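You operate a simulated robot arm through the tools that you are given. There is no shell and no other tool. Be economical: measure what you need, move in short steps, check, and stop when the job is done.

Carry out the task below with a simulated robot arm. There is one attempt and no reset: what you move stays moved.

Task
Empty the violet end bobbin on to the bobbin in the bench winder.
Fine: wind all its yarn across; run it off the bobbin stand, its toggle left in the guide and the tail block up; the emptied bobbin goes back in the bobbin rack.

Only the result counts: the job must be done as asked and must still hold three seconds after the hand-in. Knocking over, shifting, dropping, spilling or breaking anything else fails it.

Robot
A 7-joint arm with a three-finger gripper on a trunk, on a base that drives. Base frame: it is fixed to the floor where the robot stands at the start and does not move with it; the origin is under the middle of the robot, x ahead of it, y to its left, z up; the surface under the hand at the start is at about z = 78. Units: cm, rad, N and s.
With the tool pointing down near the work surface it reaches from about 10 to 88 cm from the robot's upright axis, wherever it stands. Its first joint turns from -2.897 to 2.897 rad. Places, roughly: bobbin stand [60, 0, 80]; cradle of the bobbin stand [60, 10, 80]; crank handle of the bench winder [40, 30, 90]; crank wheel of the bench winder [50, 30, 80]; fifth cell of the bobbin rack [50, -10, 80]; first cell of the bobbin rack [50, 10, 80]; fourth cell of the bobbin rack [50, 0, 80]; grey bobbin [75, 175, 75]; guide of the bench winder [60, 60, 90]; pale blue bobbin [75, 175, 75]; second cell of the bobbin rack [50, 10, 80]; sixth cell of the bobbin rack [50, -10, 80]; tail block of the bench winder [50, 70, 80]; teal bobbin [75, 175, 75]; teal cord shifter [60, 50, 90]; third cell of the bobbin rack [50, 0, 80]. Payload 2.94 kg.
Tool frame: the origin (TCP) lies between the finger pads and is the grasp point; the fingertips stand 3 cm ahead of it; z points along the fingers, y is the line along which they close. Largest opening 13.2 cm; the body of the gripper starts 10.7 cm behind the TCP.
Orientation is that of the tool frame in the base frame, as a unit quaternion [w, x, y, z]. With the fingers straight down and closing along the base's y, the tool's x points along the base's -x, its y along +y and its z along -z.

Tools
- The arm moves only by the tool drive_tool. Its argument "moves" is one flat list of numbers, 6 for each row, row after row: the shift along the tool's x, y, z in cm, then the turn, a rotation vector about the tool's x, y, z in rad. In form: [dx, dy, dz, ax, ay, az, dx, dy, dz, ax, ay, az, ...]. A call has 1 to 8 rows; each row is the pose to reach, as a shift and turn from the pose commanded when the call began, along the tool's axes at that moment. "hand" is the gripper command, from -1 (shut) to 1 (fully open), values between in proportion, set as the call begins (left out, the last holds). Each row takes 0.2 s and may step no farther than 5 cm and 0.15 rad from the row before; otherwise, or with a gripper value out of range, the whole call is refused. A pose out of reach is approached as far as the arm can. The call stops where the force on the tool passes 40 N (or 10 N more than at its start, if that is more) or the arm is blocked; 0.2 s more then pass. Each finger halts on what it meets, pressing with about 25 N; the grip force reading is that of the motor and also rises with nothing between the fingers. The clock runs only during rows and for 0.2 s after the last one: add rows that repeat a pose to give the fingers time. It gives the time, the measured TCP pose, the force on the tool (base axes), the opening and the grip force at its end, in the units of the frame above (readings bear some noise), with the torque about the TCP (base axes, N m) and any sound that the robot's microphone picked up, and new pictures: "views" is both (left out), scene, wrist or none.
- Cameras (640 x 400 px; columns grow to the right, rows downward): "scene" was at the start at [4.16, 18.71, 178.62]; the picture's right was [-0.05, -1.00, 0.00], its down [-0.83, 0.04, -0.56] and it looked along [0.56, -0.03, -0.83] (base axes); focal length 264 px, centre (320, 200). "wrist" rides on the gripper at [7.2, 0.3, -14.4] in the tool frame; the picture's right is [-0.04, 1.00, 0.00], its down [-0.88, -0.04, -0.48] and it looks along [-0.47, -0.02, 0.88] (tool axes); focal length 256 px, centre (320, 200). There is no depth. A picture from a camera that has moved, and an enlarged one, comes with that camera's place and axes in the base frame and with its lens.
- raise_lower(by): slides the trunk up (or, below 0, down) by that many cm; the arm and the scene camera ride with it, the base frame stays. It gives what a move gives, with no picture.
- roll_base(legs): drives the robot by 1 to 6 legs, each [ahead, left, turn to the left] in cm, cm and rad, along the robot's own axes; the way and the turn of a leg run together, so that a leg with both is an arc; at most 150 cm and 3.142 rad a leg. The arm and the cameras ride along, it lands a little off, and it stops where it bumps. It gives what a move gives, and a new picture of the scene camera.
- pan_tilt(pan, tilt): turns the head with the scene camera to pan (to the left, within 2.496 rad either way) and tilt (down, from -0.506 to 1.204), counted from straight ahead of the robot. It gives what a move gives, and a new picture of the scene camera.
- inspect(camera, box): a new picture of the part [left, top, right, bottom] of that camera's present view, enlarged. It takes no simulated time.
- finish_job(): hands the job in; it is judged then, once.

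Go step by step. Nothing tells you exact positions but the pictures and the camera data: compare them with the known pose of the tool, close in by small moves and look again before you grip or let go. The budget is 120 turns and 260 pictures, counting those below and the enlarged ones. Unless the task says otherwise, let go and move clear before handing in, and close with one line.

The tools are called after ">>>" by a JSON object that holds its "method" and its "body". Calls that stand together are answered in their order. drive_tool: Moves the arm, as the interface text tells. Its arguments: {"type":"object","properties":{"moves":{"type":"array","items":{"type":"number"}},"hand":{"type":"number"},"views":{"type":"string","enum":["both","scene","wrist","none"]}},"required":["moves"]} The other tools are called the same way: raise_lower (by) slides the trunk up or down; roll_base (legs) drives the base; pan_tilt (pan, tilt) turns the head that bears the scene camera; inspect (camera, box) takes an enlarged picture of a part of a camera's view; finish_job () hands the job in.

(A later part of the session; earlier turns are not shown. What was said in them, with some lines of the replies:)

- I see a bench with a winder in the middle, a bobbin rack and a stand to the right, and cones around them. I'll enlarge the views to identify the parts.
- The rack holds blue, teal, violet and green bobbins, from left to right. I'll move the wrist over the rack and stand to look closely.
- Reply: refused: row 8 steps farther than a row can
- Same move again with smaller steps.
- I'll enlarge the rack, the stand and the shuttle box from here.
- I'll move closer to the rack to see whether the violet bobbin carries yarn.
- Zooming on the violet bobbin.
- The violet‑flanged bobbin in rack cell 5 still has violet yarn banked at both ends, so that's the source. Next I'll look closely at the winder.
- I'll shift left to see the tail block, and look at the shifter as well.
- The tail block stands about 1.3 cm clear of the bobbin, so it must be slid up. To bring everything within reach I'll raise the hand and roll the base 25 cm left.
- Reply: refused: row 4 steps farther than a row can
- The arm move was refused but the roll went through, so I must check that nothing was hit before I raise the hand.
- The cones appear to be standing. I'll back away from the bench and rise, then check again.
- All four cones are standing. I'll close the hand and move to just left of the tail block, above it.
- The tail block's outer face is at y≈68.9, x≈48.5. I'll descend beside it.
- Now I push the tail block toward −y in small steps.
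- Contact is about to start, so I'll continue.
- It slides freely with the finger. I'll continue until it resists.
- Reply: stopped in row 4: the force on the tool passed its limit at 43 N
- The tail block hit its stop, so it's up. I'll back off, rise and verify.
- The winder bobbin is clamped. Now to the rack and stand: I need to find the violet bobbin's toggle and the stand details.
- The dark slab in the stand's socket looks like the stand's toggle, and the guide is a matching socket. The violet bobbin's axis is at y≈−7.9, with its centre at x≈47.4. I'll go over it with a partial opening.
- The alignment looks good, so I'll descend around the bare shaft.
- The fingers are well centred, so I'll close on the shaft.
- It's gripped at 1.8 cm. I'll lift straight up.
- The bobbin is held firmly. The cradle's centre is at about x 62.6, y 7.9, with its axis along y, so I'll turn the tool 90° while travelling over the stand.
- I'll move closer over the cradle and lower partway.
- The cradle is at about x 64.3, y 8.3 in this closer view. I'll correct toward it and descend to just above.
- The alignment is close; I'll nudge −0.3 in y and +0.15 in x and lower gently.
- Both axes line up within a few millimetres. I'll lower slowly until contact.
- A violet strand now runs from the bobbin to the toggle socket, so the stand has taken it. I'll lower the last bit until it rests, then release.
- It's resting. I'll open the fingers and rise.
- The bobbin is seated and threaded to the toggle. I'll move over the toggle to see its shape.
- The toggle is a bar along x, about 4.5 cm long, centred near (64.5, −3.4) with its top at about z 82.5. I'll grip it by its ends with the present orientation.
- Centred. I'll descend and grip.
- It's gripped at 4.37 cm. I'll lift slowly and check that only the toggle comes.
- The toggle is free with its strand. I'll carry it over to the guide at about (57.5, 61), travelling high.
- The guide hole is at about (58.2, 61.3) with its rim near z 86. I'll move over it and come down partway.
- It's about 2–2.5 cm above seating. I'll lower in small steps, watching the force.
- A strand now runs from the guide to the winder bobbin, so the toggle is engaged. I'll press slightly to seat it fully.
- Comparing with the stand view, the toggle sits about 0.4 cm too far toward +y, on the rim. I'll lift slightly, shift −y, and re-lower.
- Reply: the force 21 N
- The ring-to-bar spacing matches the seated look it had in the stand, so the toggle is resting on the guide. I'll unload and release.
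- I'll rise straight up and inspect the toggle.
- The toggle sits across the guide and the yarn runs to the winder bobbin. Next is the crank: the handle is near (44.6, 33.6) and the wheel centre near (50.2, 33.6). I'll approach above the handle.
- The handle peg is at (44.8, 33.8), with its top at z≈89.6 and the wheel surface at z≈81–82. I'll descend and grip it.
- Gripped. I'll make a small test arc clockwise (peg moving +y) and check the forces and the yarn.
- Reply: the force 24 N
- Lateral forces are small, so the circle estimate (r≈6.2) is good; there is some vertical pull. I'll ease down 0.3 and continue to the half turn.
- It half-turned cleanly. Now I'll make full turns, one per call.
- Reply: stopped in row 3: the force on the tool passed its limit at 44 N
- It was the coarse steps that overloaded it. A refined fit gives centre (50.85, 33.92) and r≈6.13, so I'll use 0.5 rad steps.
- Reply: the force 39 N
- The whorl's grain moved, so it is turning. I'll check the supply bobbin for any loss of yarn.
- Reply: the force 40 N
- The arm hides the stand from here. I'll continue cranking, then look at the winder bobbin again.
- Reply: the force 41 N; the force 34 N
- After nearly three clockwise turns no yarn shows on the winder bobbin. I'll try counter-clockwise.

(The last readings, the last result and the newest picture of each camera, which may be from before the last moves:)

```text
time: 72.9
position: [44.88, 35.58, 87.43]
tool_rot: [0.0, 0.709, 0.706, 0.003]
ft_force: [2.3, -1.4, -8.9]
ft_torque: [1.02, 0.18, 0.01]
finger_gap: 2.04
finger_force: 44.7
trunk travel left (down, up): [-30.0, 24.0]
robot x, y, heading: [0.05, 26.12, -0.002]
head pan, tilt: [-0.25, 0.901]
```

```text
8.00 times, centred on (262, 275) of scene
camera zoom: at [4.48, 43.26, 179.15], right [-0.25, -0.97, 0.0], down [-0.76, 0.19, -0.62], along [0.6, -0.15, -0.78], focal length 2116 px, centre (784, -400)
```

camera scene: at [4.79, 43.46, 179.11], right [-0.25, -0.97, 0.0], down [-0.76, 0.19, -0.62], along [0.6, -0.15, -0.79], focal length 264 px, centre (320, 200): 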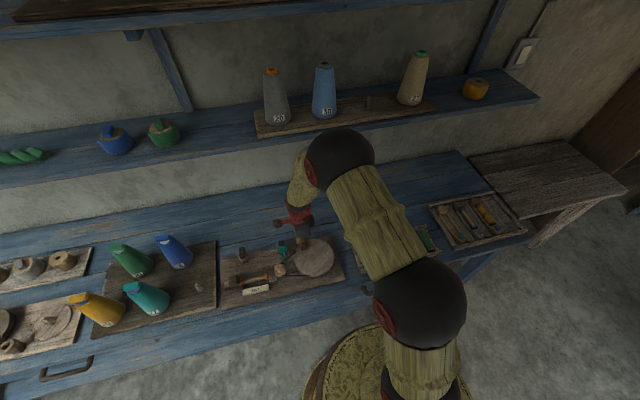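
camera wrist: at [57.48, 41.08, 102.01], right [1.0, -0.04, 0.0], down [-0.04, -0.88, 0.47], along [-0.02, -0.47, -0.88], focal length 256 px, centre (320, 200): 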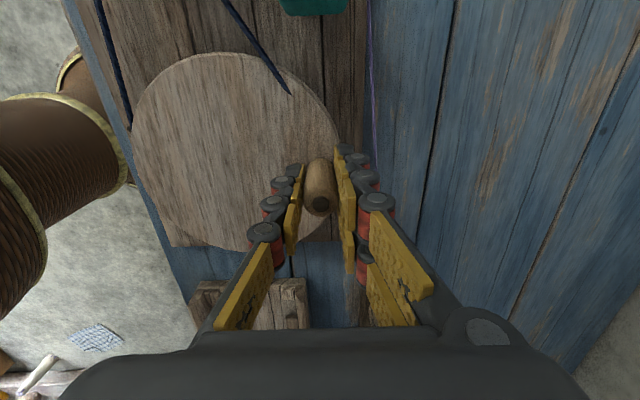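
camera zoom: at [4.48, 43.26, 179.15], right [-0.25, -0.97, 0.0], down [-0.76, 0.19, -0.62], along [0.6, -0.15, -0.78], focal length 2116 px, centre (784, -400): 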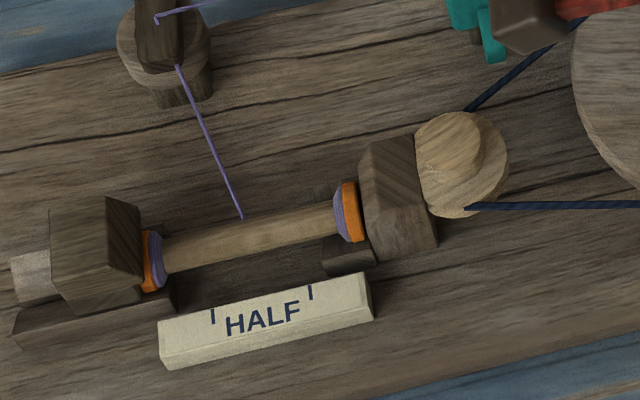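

Counter-clockwise winds: violet now shows at both ends of the winder bobbin. I'll continue.

>>> {"method": "drive_tool", "body": {"moves": [-3.04, -0.11, 0, 0, 0, 0, -5.76, 1.25, 0, 0, 0, 0, -7.5, 3.75, 0, 0, 0, 0, -7.83, 6.77, 0, 0, 0, 0, -6.66, 9.59, 0, 0, 0, 0, -4.29, 11.5, 0, 0, 0, 0, -1.3, 12.03, 0, 0, 0, 0, 1.59, 11.07, 0, 0, 0, 0], "views": "none"}}

>>> {"method": "inspect", "body": {"camera": "scene", "box": [222, 250, 302, 300]}}

>>> {"method": "inspect", "body": {"camera": "scene", "box": [320, 190, 460, 270]}}

```text
time: 74.7
position: [56.07, 37.45, 87.29]
tool_rot: [-0.001, 0.707, 0.707, 0.003]
ft_force: [7.3, 5.9, 9.5]
ft_torque: [-1.0, -0.32, -0.05]
finger_gap: 2.02
finger_force: 44.7
trunk travel left (down, up): [-30.0, 24.0]
robot x, y, heading: [-0.04, 26.42, -0.002]
head pan, tilt: [-0.25, 0.901]
```

```text
8.00 times, centred on (262, 275) of scene
camera zoom: at [4.38, 43.43, 179.15], right [-0.25, -0.97, 0.0], down [-0.76, 0.19, -0.62], along [0.6, -0.15, -0.78], focal length 2116 px, centre (784, -400)
```

zoom: 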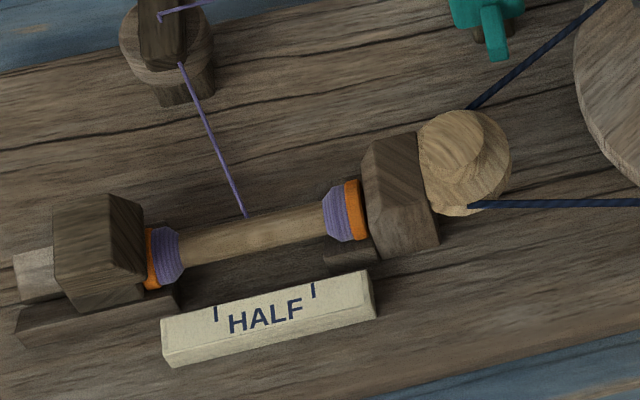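

```text
4.57 times, centred on (390, 230) of scene
camera zoom: at [4.38, 43.43, 179.15], right [-0.25, -0.97, 0.0], down [-0.76, 0.19, -0.62], along [0.6, -0.15, -0.78], focal length 1209 px, centre (0, 63)
```

zoom: 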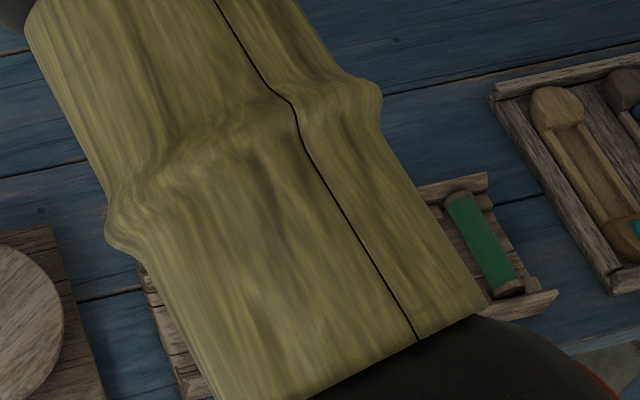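

The winder piles are close to the original supply size. I'll turn a bit more, then check.

>>> {"method": "drive_tool", "body": {"moves": [2.07, -2.23, 0, 0, 0, 0, 2.82, -5.18, 0, 0, 0, 0, 2.06, -8.12, 0, 0, 0, 0, -0.01, -10.35, 0, 0, 0, 0, -2.9, -11.31, 0, 0, 0, 0], "views": "none"}}

>>> {"method": "pan_tilt", "body": {"pan": -0.7, "tilt": 0.85}}

>>> {"method": "inspect", "body": {"camera": "scene", "box": [150, 300, 240, 360]}}

>>> {"method": "inspect", "body": {"camera": "scene", "box": [260, 190, 340, 250]}}

```text
time: 75.9
position: [44.68, 34.51, 87.31]
tool_rot: [-0.001, 0.707, 0.707, 0.003]
ft_force: [9.8, -1.5, -2.1]
ft_torque: [1.25, -0.24, 0.01]
finger_gap: 2.01
finger_force: 45.0
trunk travel left (down, up): [-30.0, 24.0]
robot x, y, heading: [-0.21, 26.18, 0.008]
head pan, tilt: [-0.25, 0.901]
```

```text
time: 76.8
position: [44.69, 34.6, 87.38]
tool_rot: [-0.002, 0.708, 0.707, 0.002]
ft_force: [14.1, -2.3, -2.6]
ft_torque: [-0.01, -0.39, -0.01]
finger_gap: 1.99
finger_force: 44.6
trunk travel left (down, up): [-30.0, 24.0]
robot x, y, heading: [0.18, 26.2, -0.003]
head pan, tilt: [-0.7, 0.85]
camera scene: at [3.2, 40.15, 179.53], right [-0.64, -0.76, 0.0], down [-0.58, 0.48, -0.66], along [0.5, -0.43, -0.75], focal length 264 px, centre (320, 200)
```

scene: 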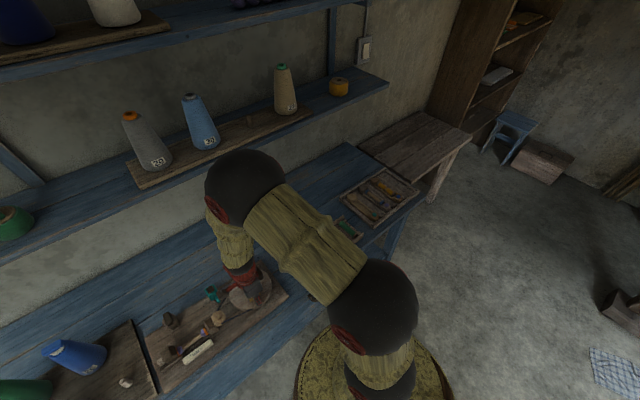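

```text
6.67 times, centred on (195, 330) of scene
camera zoom: at [3.2, 40.15, 179.53], right [-0.64, -0.76, 0.0], down [-0.58, 0.48, -0.66], along [0.5, -0.43, -0.75], focal length 1763 px, centre (1153, -667)
```

zoom: 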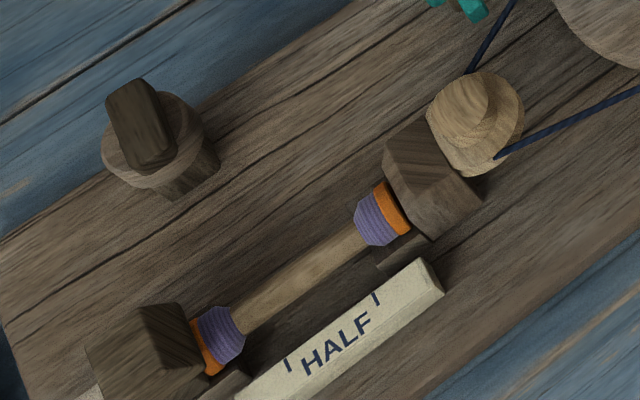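

```text
6.67 times, centred on (300, 220) of scene
camera zoom: at [3.2, 40.15, 179.53], right [-0.64, -0.76, 0.0], down [-0.58, 0.48, -0.66], along [0.5, -0.43, -0.75], focal length 1763 px, centre (453, 67)
```

zoom: 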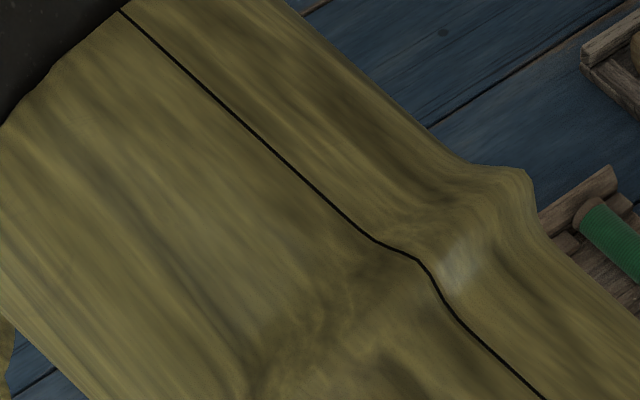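

The strand has disappeared, so the yarn has all run across, and the toggle remains in the guide. I'll release the handle and go to the stand.

>>> {"method": "drive_tool", "body": {"moves": [0, 0, 0, 0, 0, 0, 0, 0, 0, 0, 0, 0, 0, 0, 0, 0, 0, 0, 0, 0, 0, 0, 0, 0, 0, 0, -4, 0, 0, 0, 0, 0, -8, 0, 0, 0, 0, 0, -11, 0, 0, 0], "views": "none", "hand": -0.25}}

>>> {"method": "drive_tool", "body": {"moves": [-3.5, 2.8, 0, 0, 0, 0, -7, 5.6, 0, 0, 0, 0, -10.5, 8.4, 0, 0, 0, 0, -14, 11.2, 0, 0, 0, 0, -17.5, 14, 0, 0, 0, 0, -21, 16.8, -1, 0, 0, 0, -23.5, 18.5, -1, 0, 0, 0, -26.3, 19.7, -1, 0, 0, 0], "views": "both", "hand": -0.394}}

>>> {"method": "inspect", "body": {"camera": "wrist", "box": [220, 20, 420, 240]}}

>>> {"method": "inspect", "body": {"camera": "scene", "box": [150, 190, 330, 360]}}

```text
time: 78.4
position: [44.55, 34.29, 98.44]
tool_rot: [0.0, 0.708, 0.707, 0.002]
ft_force: [0.6, -0.5, -0.6]
ft_torque: [0.0, -0.02, 0.01]
finger_gap: 4.97
finger_force: 0.1
trunk travel left (down, up): [-30.0, 24.0]
robot x, y, heading: [-0.06, 26.45, -0.002]
head pan, tilt: [-0.7, 0.85]
```

```text
time: 80.2
position: [64.24, 7.72, 99.08]
tool_rot: [-0.002, 0.708, 0.706, 0.001]
ft_force: [0.0, 0.4, 0.3]
ft_torque: [0.02, -0.04, -0.01]
finger_gap: 4.02
finger_force: 0.0
trunk travel left (down, up): [-30.0, 24.0]
robot x, y, heading: [0.08, 25.91, 0.002]
head pan, tilt: [-0.7, 0.85]
camera scene: at [3.08, 40.1, 179.54], right [-0.64, -0.76, 0.0], down [-0.57, 0.48, -0.66], along [0.5, -0.43, -0.75], focal length 264 px, centre (320, 200)
camera wrist: at [64.79, 14.94, 113.57], right [1.0, -0.04, 0.0], down [-0.04, -0.88, 0.47], along [-0.02, -0.47, -0.88], focal length 256 px, centre (320, 200)
```

scene: 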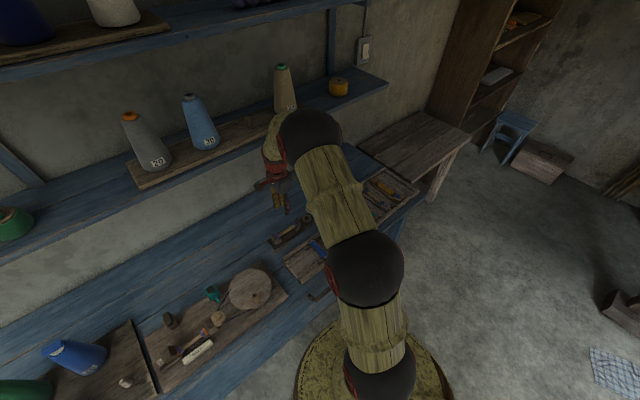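
wrist: 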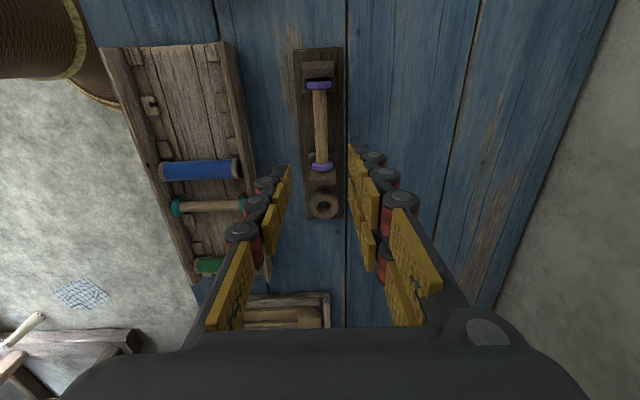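

```text
1.82 times, centred on (320, 130) of wrist
camera zoom: at [64.79, 14.94, 113.57], right [1.0, -0.04, 0.0], down [-0.04, -0.88, 0.47], along [-0.02, -0.47, -0.88], focal length 465 px, centre (320, 327)
```

zoom: 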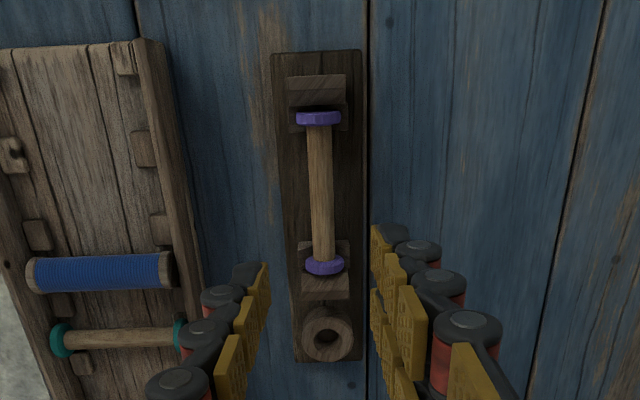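

```text
2.35 times, centred on (240, 275) of scene
camera zoom: at [3.08, 40.1, 179.54], right [-0.64, -0.76, 0.0], down [-0.57, 0.48, -0.66], along [0.5, -0.43, -0.75], focal length 622 px, centre (508, 24)
```

zoom: 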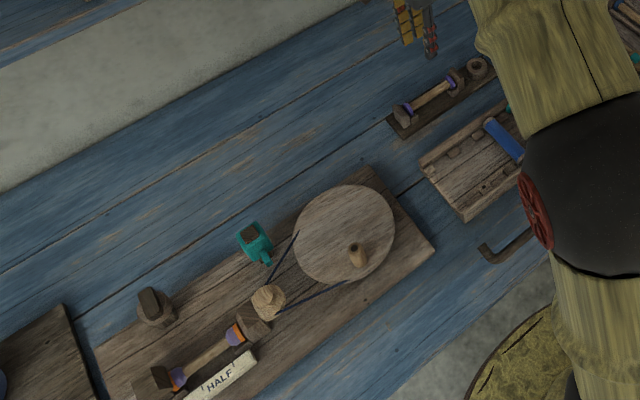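

The violet bobbin is bare. I'll descend and grip it in the cradle as before.

>>> {"method": "drive_tool", "body": {"moves": [0.5, 0.15, 4, 0, 0, 0, 0.5, 0.15, 8, 0, 0, 0, 0.5, 0.15, 11, 0, 0, 0, 0.5, 0.15, 13.5, 0, 0, 0, 0.5, 0.15, 15.6, 0, 0, 0], "views": "none"}}

>>> {"method": "inspect", "body": {"camera": "wrist", "box": [240, 60, 400, 260]}}

```text
time: 81.4
position: [64.32, 8.49, 83.46]
tool_rot: [-0.001, 0.707, 0.707, 0.002]
ft_force: [0.6, -0.1, -0.4]
ft_torque: [0.0, 0.01, 0.03]
finger_gap: 4.01
finger_force: 0.1
trunk travel left (down, up): [-30.0, 24.0]
robot x, y, heading: [-0.06, 26.39, 0.0]
head pan, tilt: [-0.7, 0.85]
```

```text
2.00 times, centred on (320, 160) of wrist
camera zoom: at [64.8, 15.73, 97.95], right [1.0, -0.04, 0.0], down [-0.04, -0.88, 0.47], along [-0.02, -0.47, -0.88], focal length 512 px, centre (320, 280)
```

zoom: 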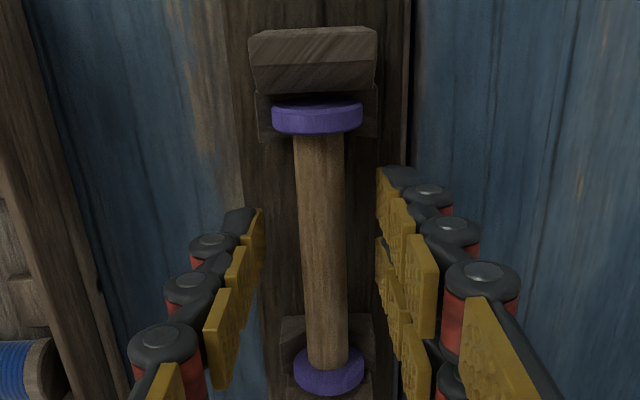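

>>> {"method": "drive_tool", "body": {"moves": [-0.25, 0, 0.2, 0, 0, 0, -0.25, 0, 0.2, 0, 0, 0, -0.25, 0, 0.2, 0, 0, 0, -0.25, 0, 0.2, 0, 0, 0, -0.25, 0, 0.2, 0, 0, 0], "views": "none", "hand": -1}}

>>> {"method": "drive_tool", "body": {"moves": [0, 0, -1, 0, 0, 0, 0, 0, -4, 0, 0, 0, 0, 0, -8, 0, 0, 0, 0, 0, -12, 0, 0, 0, 0, 0, -15, 0, 0, 0], "views": "wrist"}}

```text
time: 82.6
position: [64.34, 8.33, 83.29]
tool_rot: [-0.002, 0.708, 0.707, 0.003]
ft_force: [1.3, -0.9, 1.6]
ft_torque: [-0.04, -0.01, -0.01]
finger_gap: 1.86
finger_force: 25.0
trunk travel left (down, up): [-30.0, 24.0]
robot x, y, heading: [0.18, 25.86, 0.001]
head pan, tilt: [-0.7, 0.85]
```

```text
time: 83.8
position: [64.18, 8.41, 98.44]
tool_rot: [-0.001, 0.708, 0.706, 0.002]
ft_force: [-1.6, -0.2, 0.5]
ft_torque: [0.02, -0.05, 0.05]
finger_gap: 1.85
finger_force: 24.8
trunk travel left (down, up): [-30.0, 24.0]
robot x, y, heading: [0.1, 25.98, -0.001]
head pan, tilt: [-0.7, 0.85]
camera wrist: at [64.59, 15.59, 112.98], right [1.0, -0.04, 0.0], down [-0.04, -0.88, 0.47], along [-0.02, -0.47, -0.88], focal length 256 px, centre (320, 200)
```

wrist: 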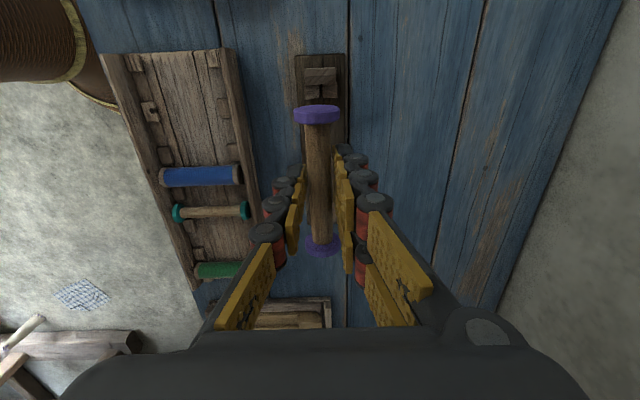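

I'll turn back 90° and travel over to rack cell 5.

>>> {"method": "drive_tool", "body": {"moves": [-1.7, -1.8, 0, 0, 0, -0.148, -3.4, -3.6, 0, 0, 0, -0.296, -5.1, -5.4, 0, 0, 0, -0.444, -6.8, -7.2, 0, 0, 0, -0.592, -8.5, -9, 0, 0, 0, -0.74, -10.2, -10.8, 0, 0, 0, -0.888, -11.9, -12.6, 0, 0, 0, -1.036, -13.6, -14.4, 0, 0, 0, -1.184], "views": "none"}}

>>> {"method": "drive_tool", "body": {"moves": [0, 0, 0, 0, 0, -0.13, 0, 0, 0, 0, 0, -0.26, 0, 0, 0, 0, 0, -0.389, 0, 0, 0, 0, 0, -0.389], "views": "wrist"}}

```text
time: 85.6
position: [50.05, -5.26, 98.46]
tool_rot: [0.0, 0.191, 0.982, 0.003]
ft_force: [-0.3, 0.3, 0.5]
ft_torque: [0.0, 0.04, -0.01]
finger_gap: 1.87
finger_force: 25.2
trunk travel left (down, up): [-30.0, 24.0]
robot x, y, heading: [-0.31, 25.99, 0.005]
head pan, tilt: [-0.7, 0.85]
```

```text
time: 86.6
position: [50.03, -5.32, 98.32]
tool_rot: [0.001, 0.0, 1.0, 0.003]
ft_force: [-0.1, -0.5, -0.1]
ft_torque: [0.0, 0.03, 0.01]
finger_gap: 1.86
finger_force: 25.1
trunk travel left (down, up): [-30.0, 24.0]
robot x, y, heading: [0.05, 25.99, -0.001]
head pan, tilt: [-0.7, 0.85]
camera wrist: at [42.87, -5.07, 112.74], right [0.04, 1.0, 0.0], down [0.88, -0.04, 0.48], along [0.48, -0.02, -0.88], focal length 256 px, centre (320, 200)
```

wrist: 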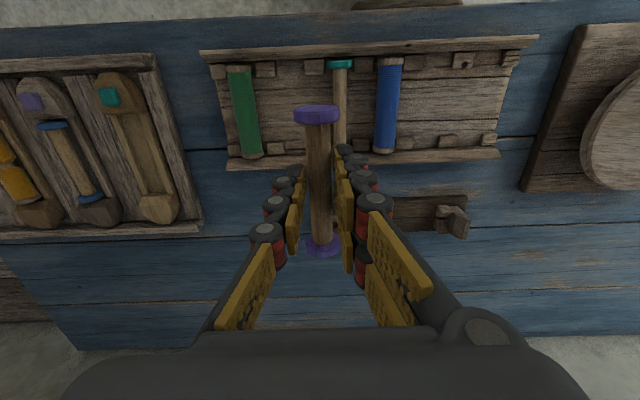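

>>> {"method": "drive_tool", "body": {"moves": [1.2, -1.5, 0, 0, 0, 0, 2.35, -3.0, 1, 0, 0, 0, 2.35, -3.0, 5, 0, 0, 0, 2.35, -3.0, 9, 0, 0, 0, 2.35, -3.0, 11, 0, 0, 0], "views": "none"}}

>>> {"method": "inspect", "body": {"camera": "wrist", "box": [220, 40, 420, 260]}}

>>> {"method": "inspect", "body": {"camera": "scene", "box": [280, 190, 380, 270]}}

```text
time: 87.8
position: [47.62, -8.38, 87.11]
tool_rot: [0.0, 0.0, 1.0, 0.002]
ft_force: [-0.3, -0.4, -0.5]
ft_torque: [-0.01, -0.01, -0.01]
finger_gap: 1.86
finger_force: 25.1
trunk travel left (down, up): [-30.0, 24.0]
robot x, y, heading: [-0.02, 25.85, 0.0]
head pan, tilt: [-0.7, 0.85]
```

```text
1.82 times, centred on (320, 150) of wrist
camera zoom: at [40.63, -8.09, 101.48], right [0.04, 1.0, 0.0], down [0.88, -0.04, 0.48], along [0.48, -0.02, -0.88], focal length 465 px, centre (320, 291)
```

zoom: 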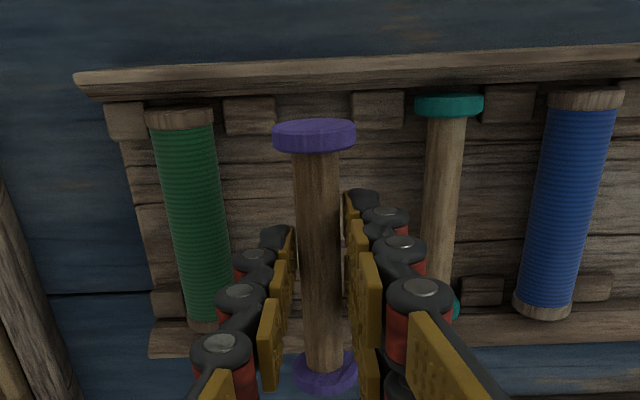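

```text
5.00 times, centred on (330, 230) of scene
camera zoom: at [3.06, 40.1, 179.54], right [-0.64, -0.76, 0.0], down [-0.57, 0.48, -0.66], along [0.5, -0.43, -0.75], focal length 1322 px, centre (270, 50)
```

zoom: 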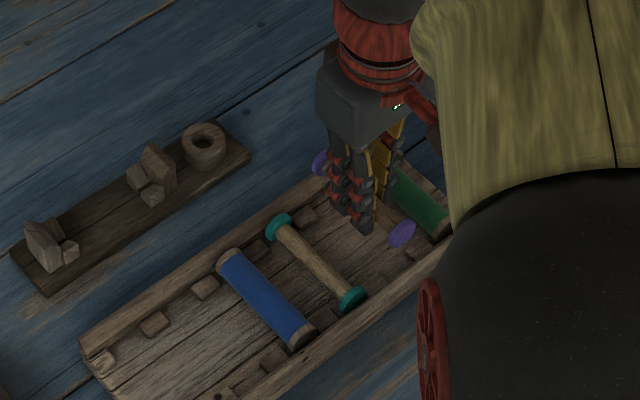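

It's aligned with the cell's notch, so I'll lower it in.

>>> {"method": "drive_tool", "body": {"moves": [0, 0, 1.5, 0, 0, 0, 0, 0, 2.5, 0, 0, 0, 0, 0, 3.3, 0, 0, 0, 0, 0, 4.0, 0, 0, 0, 0, 0, 4.5, 0, 0, 0], "views": "none"}}

>>> {"method": "inspect", "body": {"camera": "wrist", "box": [240, 80, 400, 260]}}

```text
time: 89.0
position: [47.61, -8.23, 82.81]
tool_rot: [0.001, 0.001, 1.0, 0.003]
ft_force: [-0.2, 1.0, 0.6]
ft_torque: [0.0, -0.01, 0.01]
finger_gap: 1.86
finger_force: 25.0
trunk travel left (down, up): [-30.0, 24.0]
robot x, y, heading: [-0.22, 26.33, -0.002]
head pan, tilt: [-0.7, 0.85]
```

```text
2.22 times, centred on (320, 170) of wrist
camera zoom: at [40.51, -8.0, 97.12], right [0.04, 1.0, 0.0], down [0.88, -0.04, 0.48], along [0.48, -0.02, -0.88], focal length 569 px, centre (320, 267)
```

zoom: 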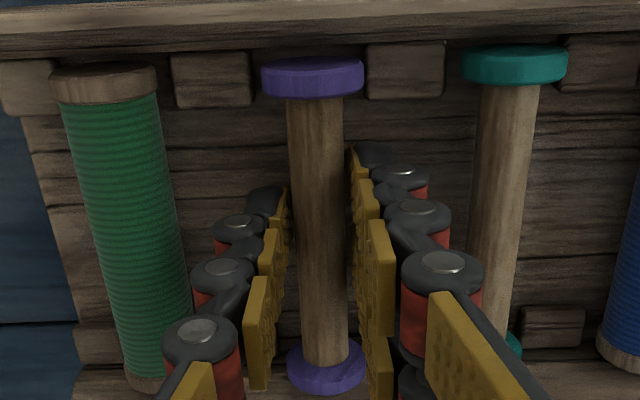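

It's nearly seated. I'll lower the last 0.4 cm, then open and rise.

>>> {"method": "drive_tool", "body": {"moves": [0, 0, 0.2, 0, 0, 0, 0, 0, 0.4, 0, 0, 0], "views": "none"}}

>>> {"method": "drive_tool", "body": {"moves": [0, 0, 0, 0, 0, 0, 0, 0, 0, 0, 0, 0, 0, 0, 0, 0, 0, 0, 0, 0, 0, 0, 0, 0, 0, 0, -3, 0, 0, 0, 0, 0, -7, 0, 0, 0, 0, 0, -11, 0, 0, 0, 0, 0, -14, 0, 0, 0], "views": "wrist", "hand": -0.45}}

>>> {"method": "inspect", "body": {"camera": "wrist", "box": [240, 40, 420, 180]}}

```text
time: 89.6
position: [47.66, -8.26, 82.6]
tool_rot: [0.001, 0.0, 1.0, 0.001]
ft_force: [-2.1, 1.9, 9.4]
ft_torque: [0.05, 0.48, -0.02]
finger_gap: 1.86
finger_force: 24.9
trunk travel left (down, up): [-30.0, 24.0]
robot x, y, heading: [0.35, 26.08, -0.0]
head pan, tilt: [-0.7, 0.85]
```

```text
time: 91.4
position: [47.27, -8.32, 96.53]
tool_rot: [0.0, 0.0, 1.0, 0.003]
ft_force: [0.3, -0.2, -0.1]
ft_torque: [-0.01, -0.05, -0.02]
finger_gap: 3.63
finger_force: 0.1
trunk travel left (down, up): [-30.0, 24.0]
robot x, y, heading: [0.03, 26.0, 0.0]
head pan, tilt: [-0.7, 0.85]
camera wrist: at [40.25, -8.08, 110.85], right [0.04, 1.0, 0.01], down [0.88, -0.04, 0.48], along [0.48, -0.02, -0.88], focal length 256 px, centre (320, 200)
```

wrist: 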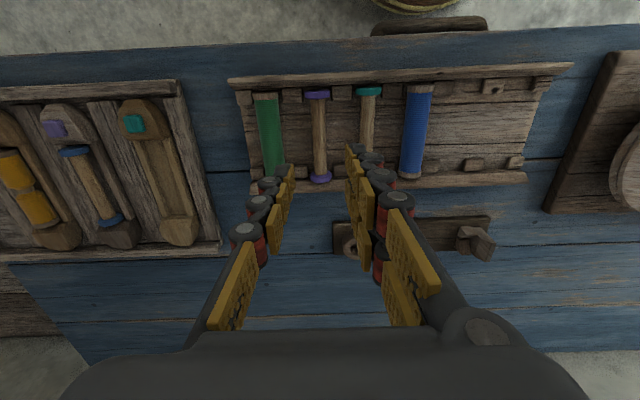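

```text
2.86 times, centred on (330, 110) of wrist
camera zoom: at [40.25, -8.08, 110.85], right [0.04, 1.0, 0.01], down [0.88, -0.04, 0.48], along [0.48, -0.02, -0.88], focal length 731 px, centre (291, 457)
```

zoom: 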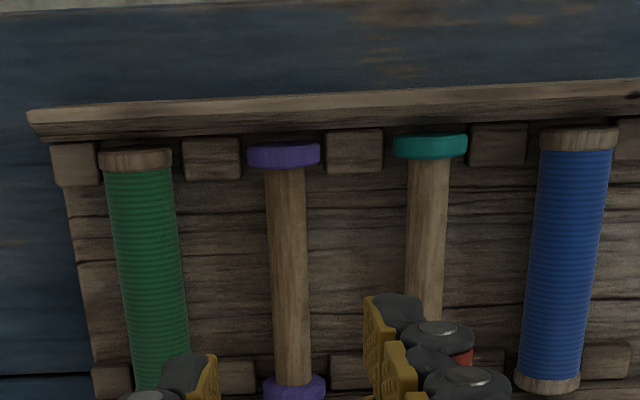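

The bobbin is seated in its cell, empty. I'll take a last look at the winder before handing in.

>>> {"method": "pan_tilt", "body": {"pan": 0.3, "tilt": 0.9}}

>>> {"method": "inspect", "body": {"camera": "scene", "box": [290, 215, 420, 310]}}

```text
time: 92.7
position: [47.43, -8.31, 96.38]
tool_rot: [0.0, 0.0, 1.0, 0.002]
ft_force: [0.0, 0.1, -0.7]
ft_torque: [-0.03, 0.0, 0.0]
finger_gap: 3.6
finger_force: 0.1
trunk travel left (down, up): [-30.0, 24.0]
robot x, y, heading: [0.05, 26.36, -0.0]
head pan, tilt: [0.3, 0.901]
camera scene: at [4.28, 47.38, 179.15], right [0.29, -0.96, 0.0], down [-0.75, -0.23, -0.62], along [0.59, 0.18, -0.78], focal length 264 px, centre (320, 200)
```

scene: 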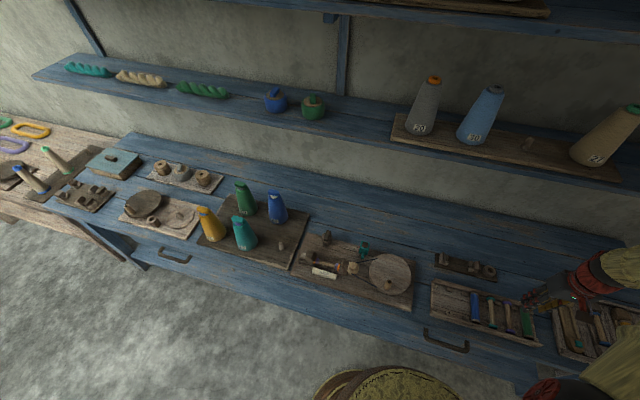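

```text
4.21 times, centred on (355, 262) of scene
camera zoom: at [4.28, 47.38, 179.15], right [0.29, -0.96, 0.0], down [-0.75, -0.23, -0.62], along [0.59, 0.18, -0.78], focal length 1114 px, centre (173, -63)
```

zoom: 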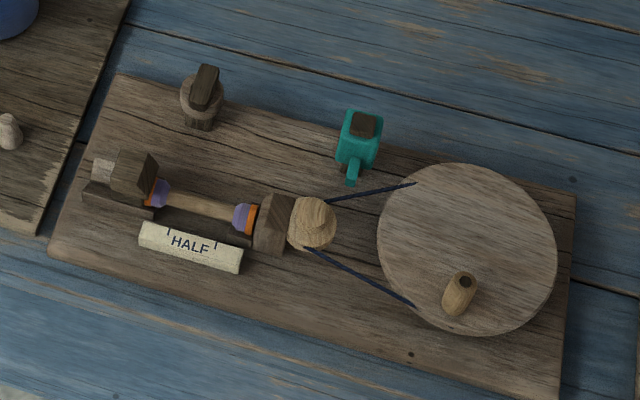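

The yarn is on the winder bobbin, the tail block is up, the toggle is in the guide and the empty bobbin is back in the rack, so I'm handing in.

>>> {"method": "finish_job", "body": {}}

```text
The job is handed in.
```

I wound all the yarn off the violet end bobbin onto the bobbin in the bench winder and handed the job in. The toggle is still in the guide, the tail block is up, and the emptied bobbin is back in its rack cell.
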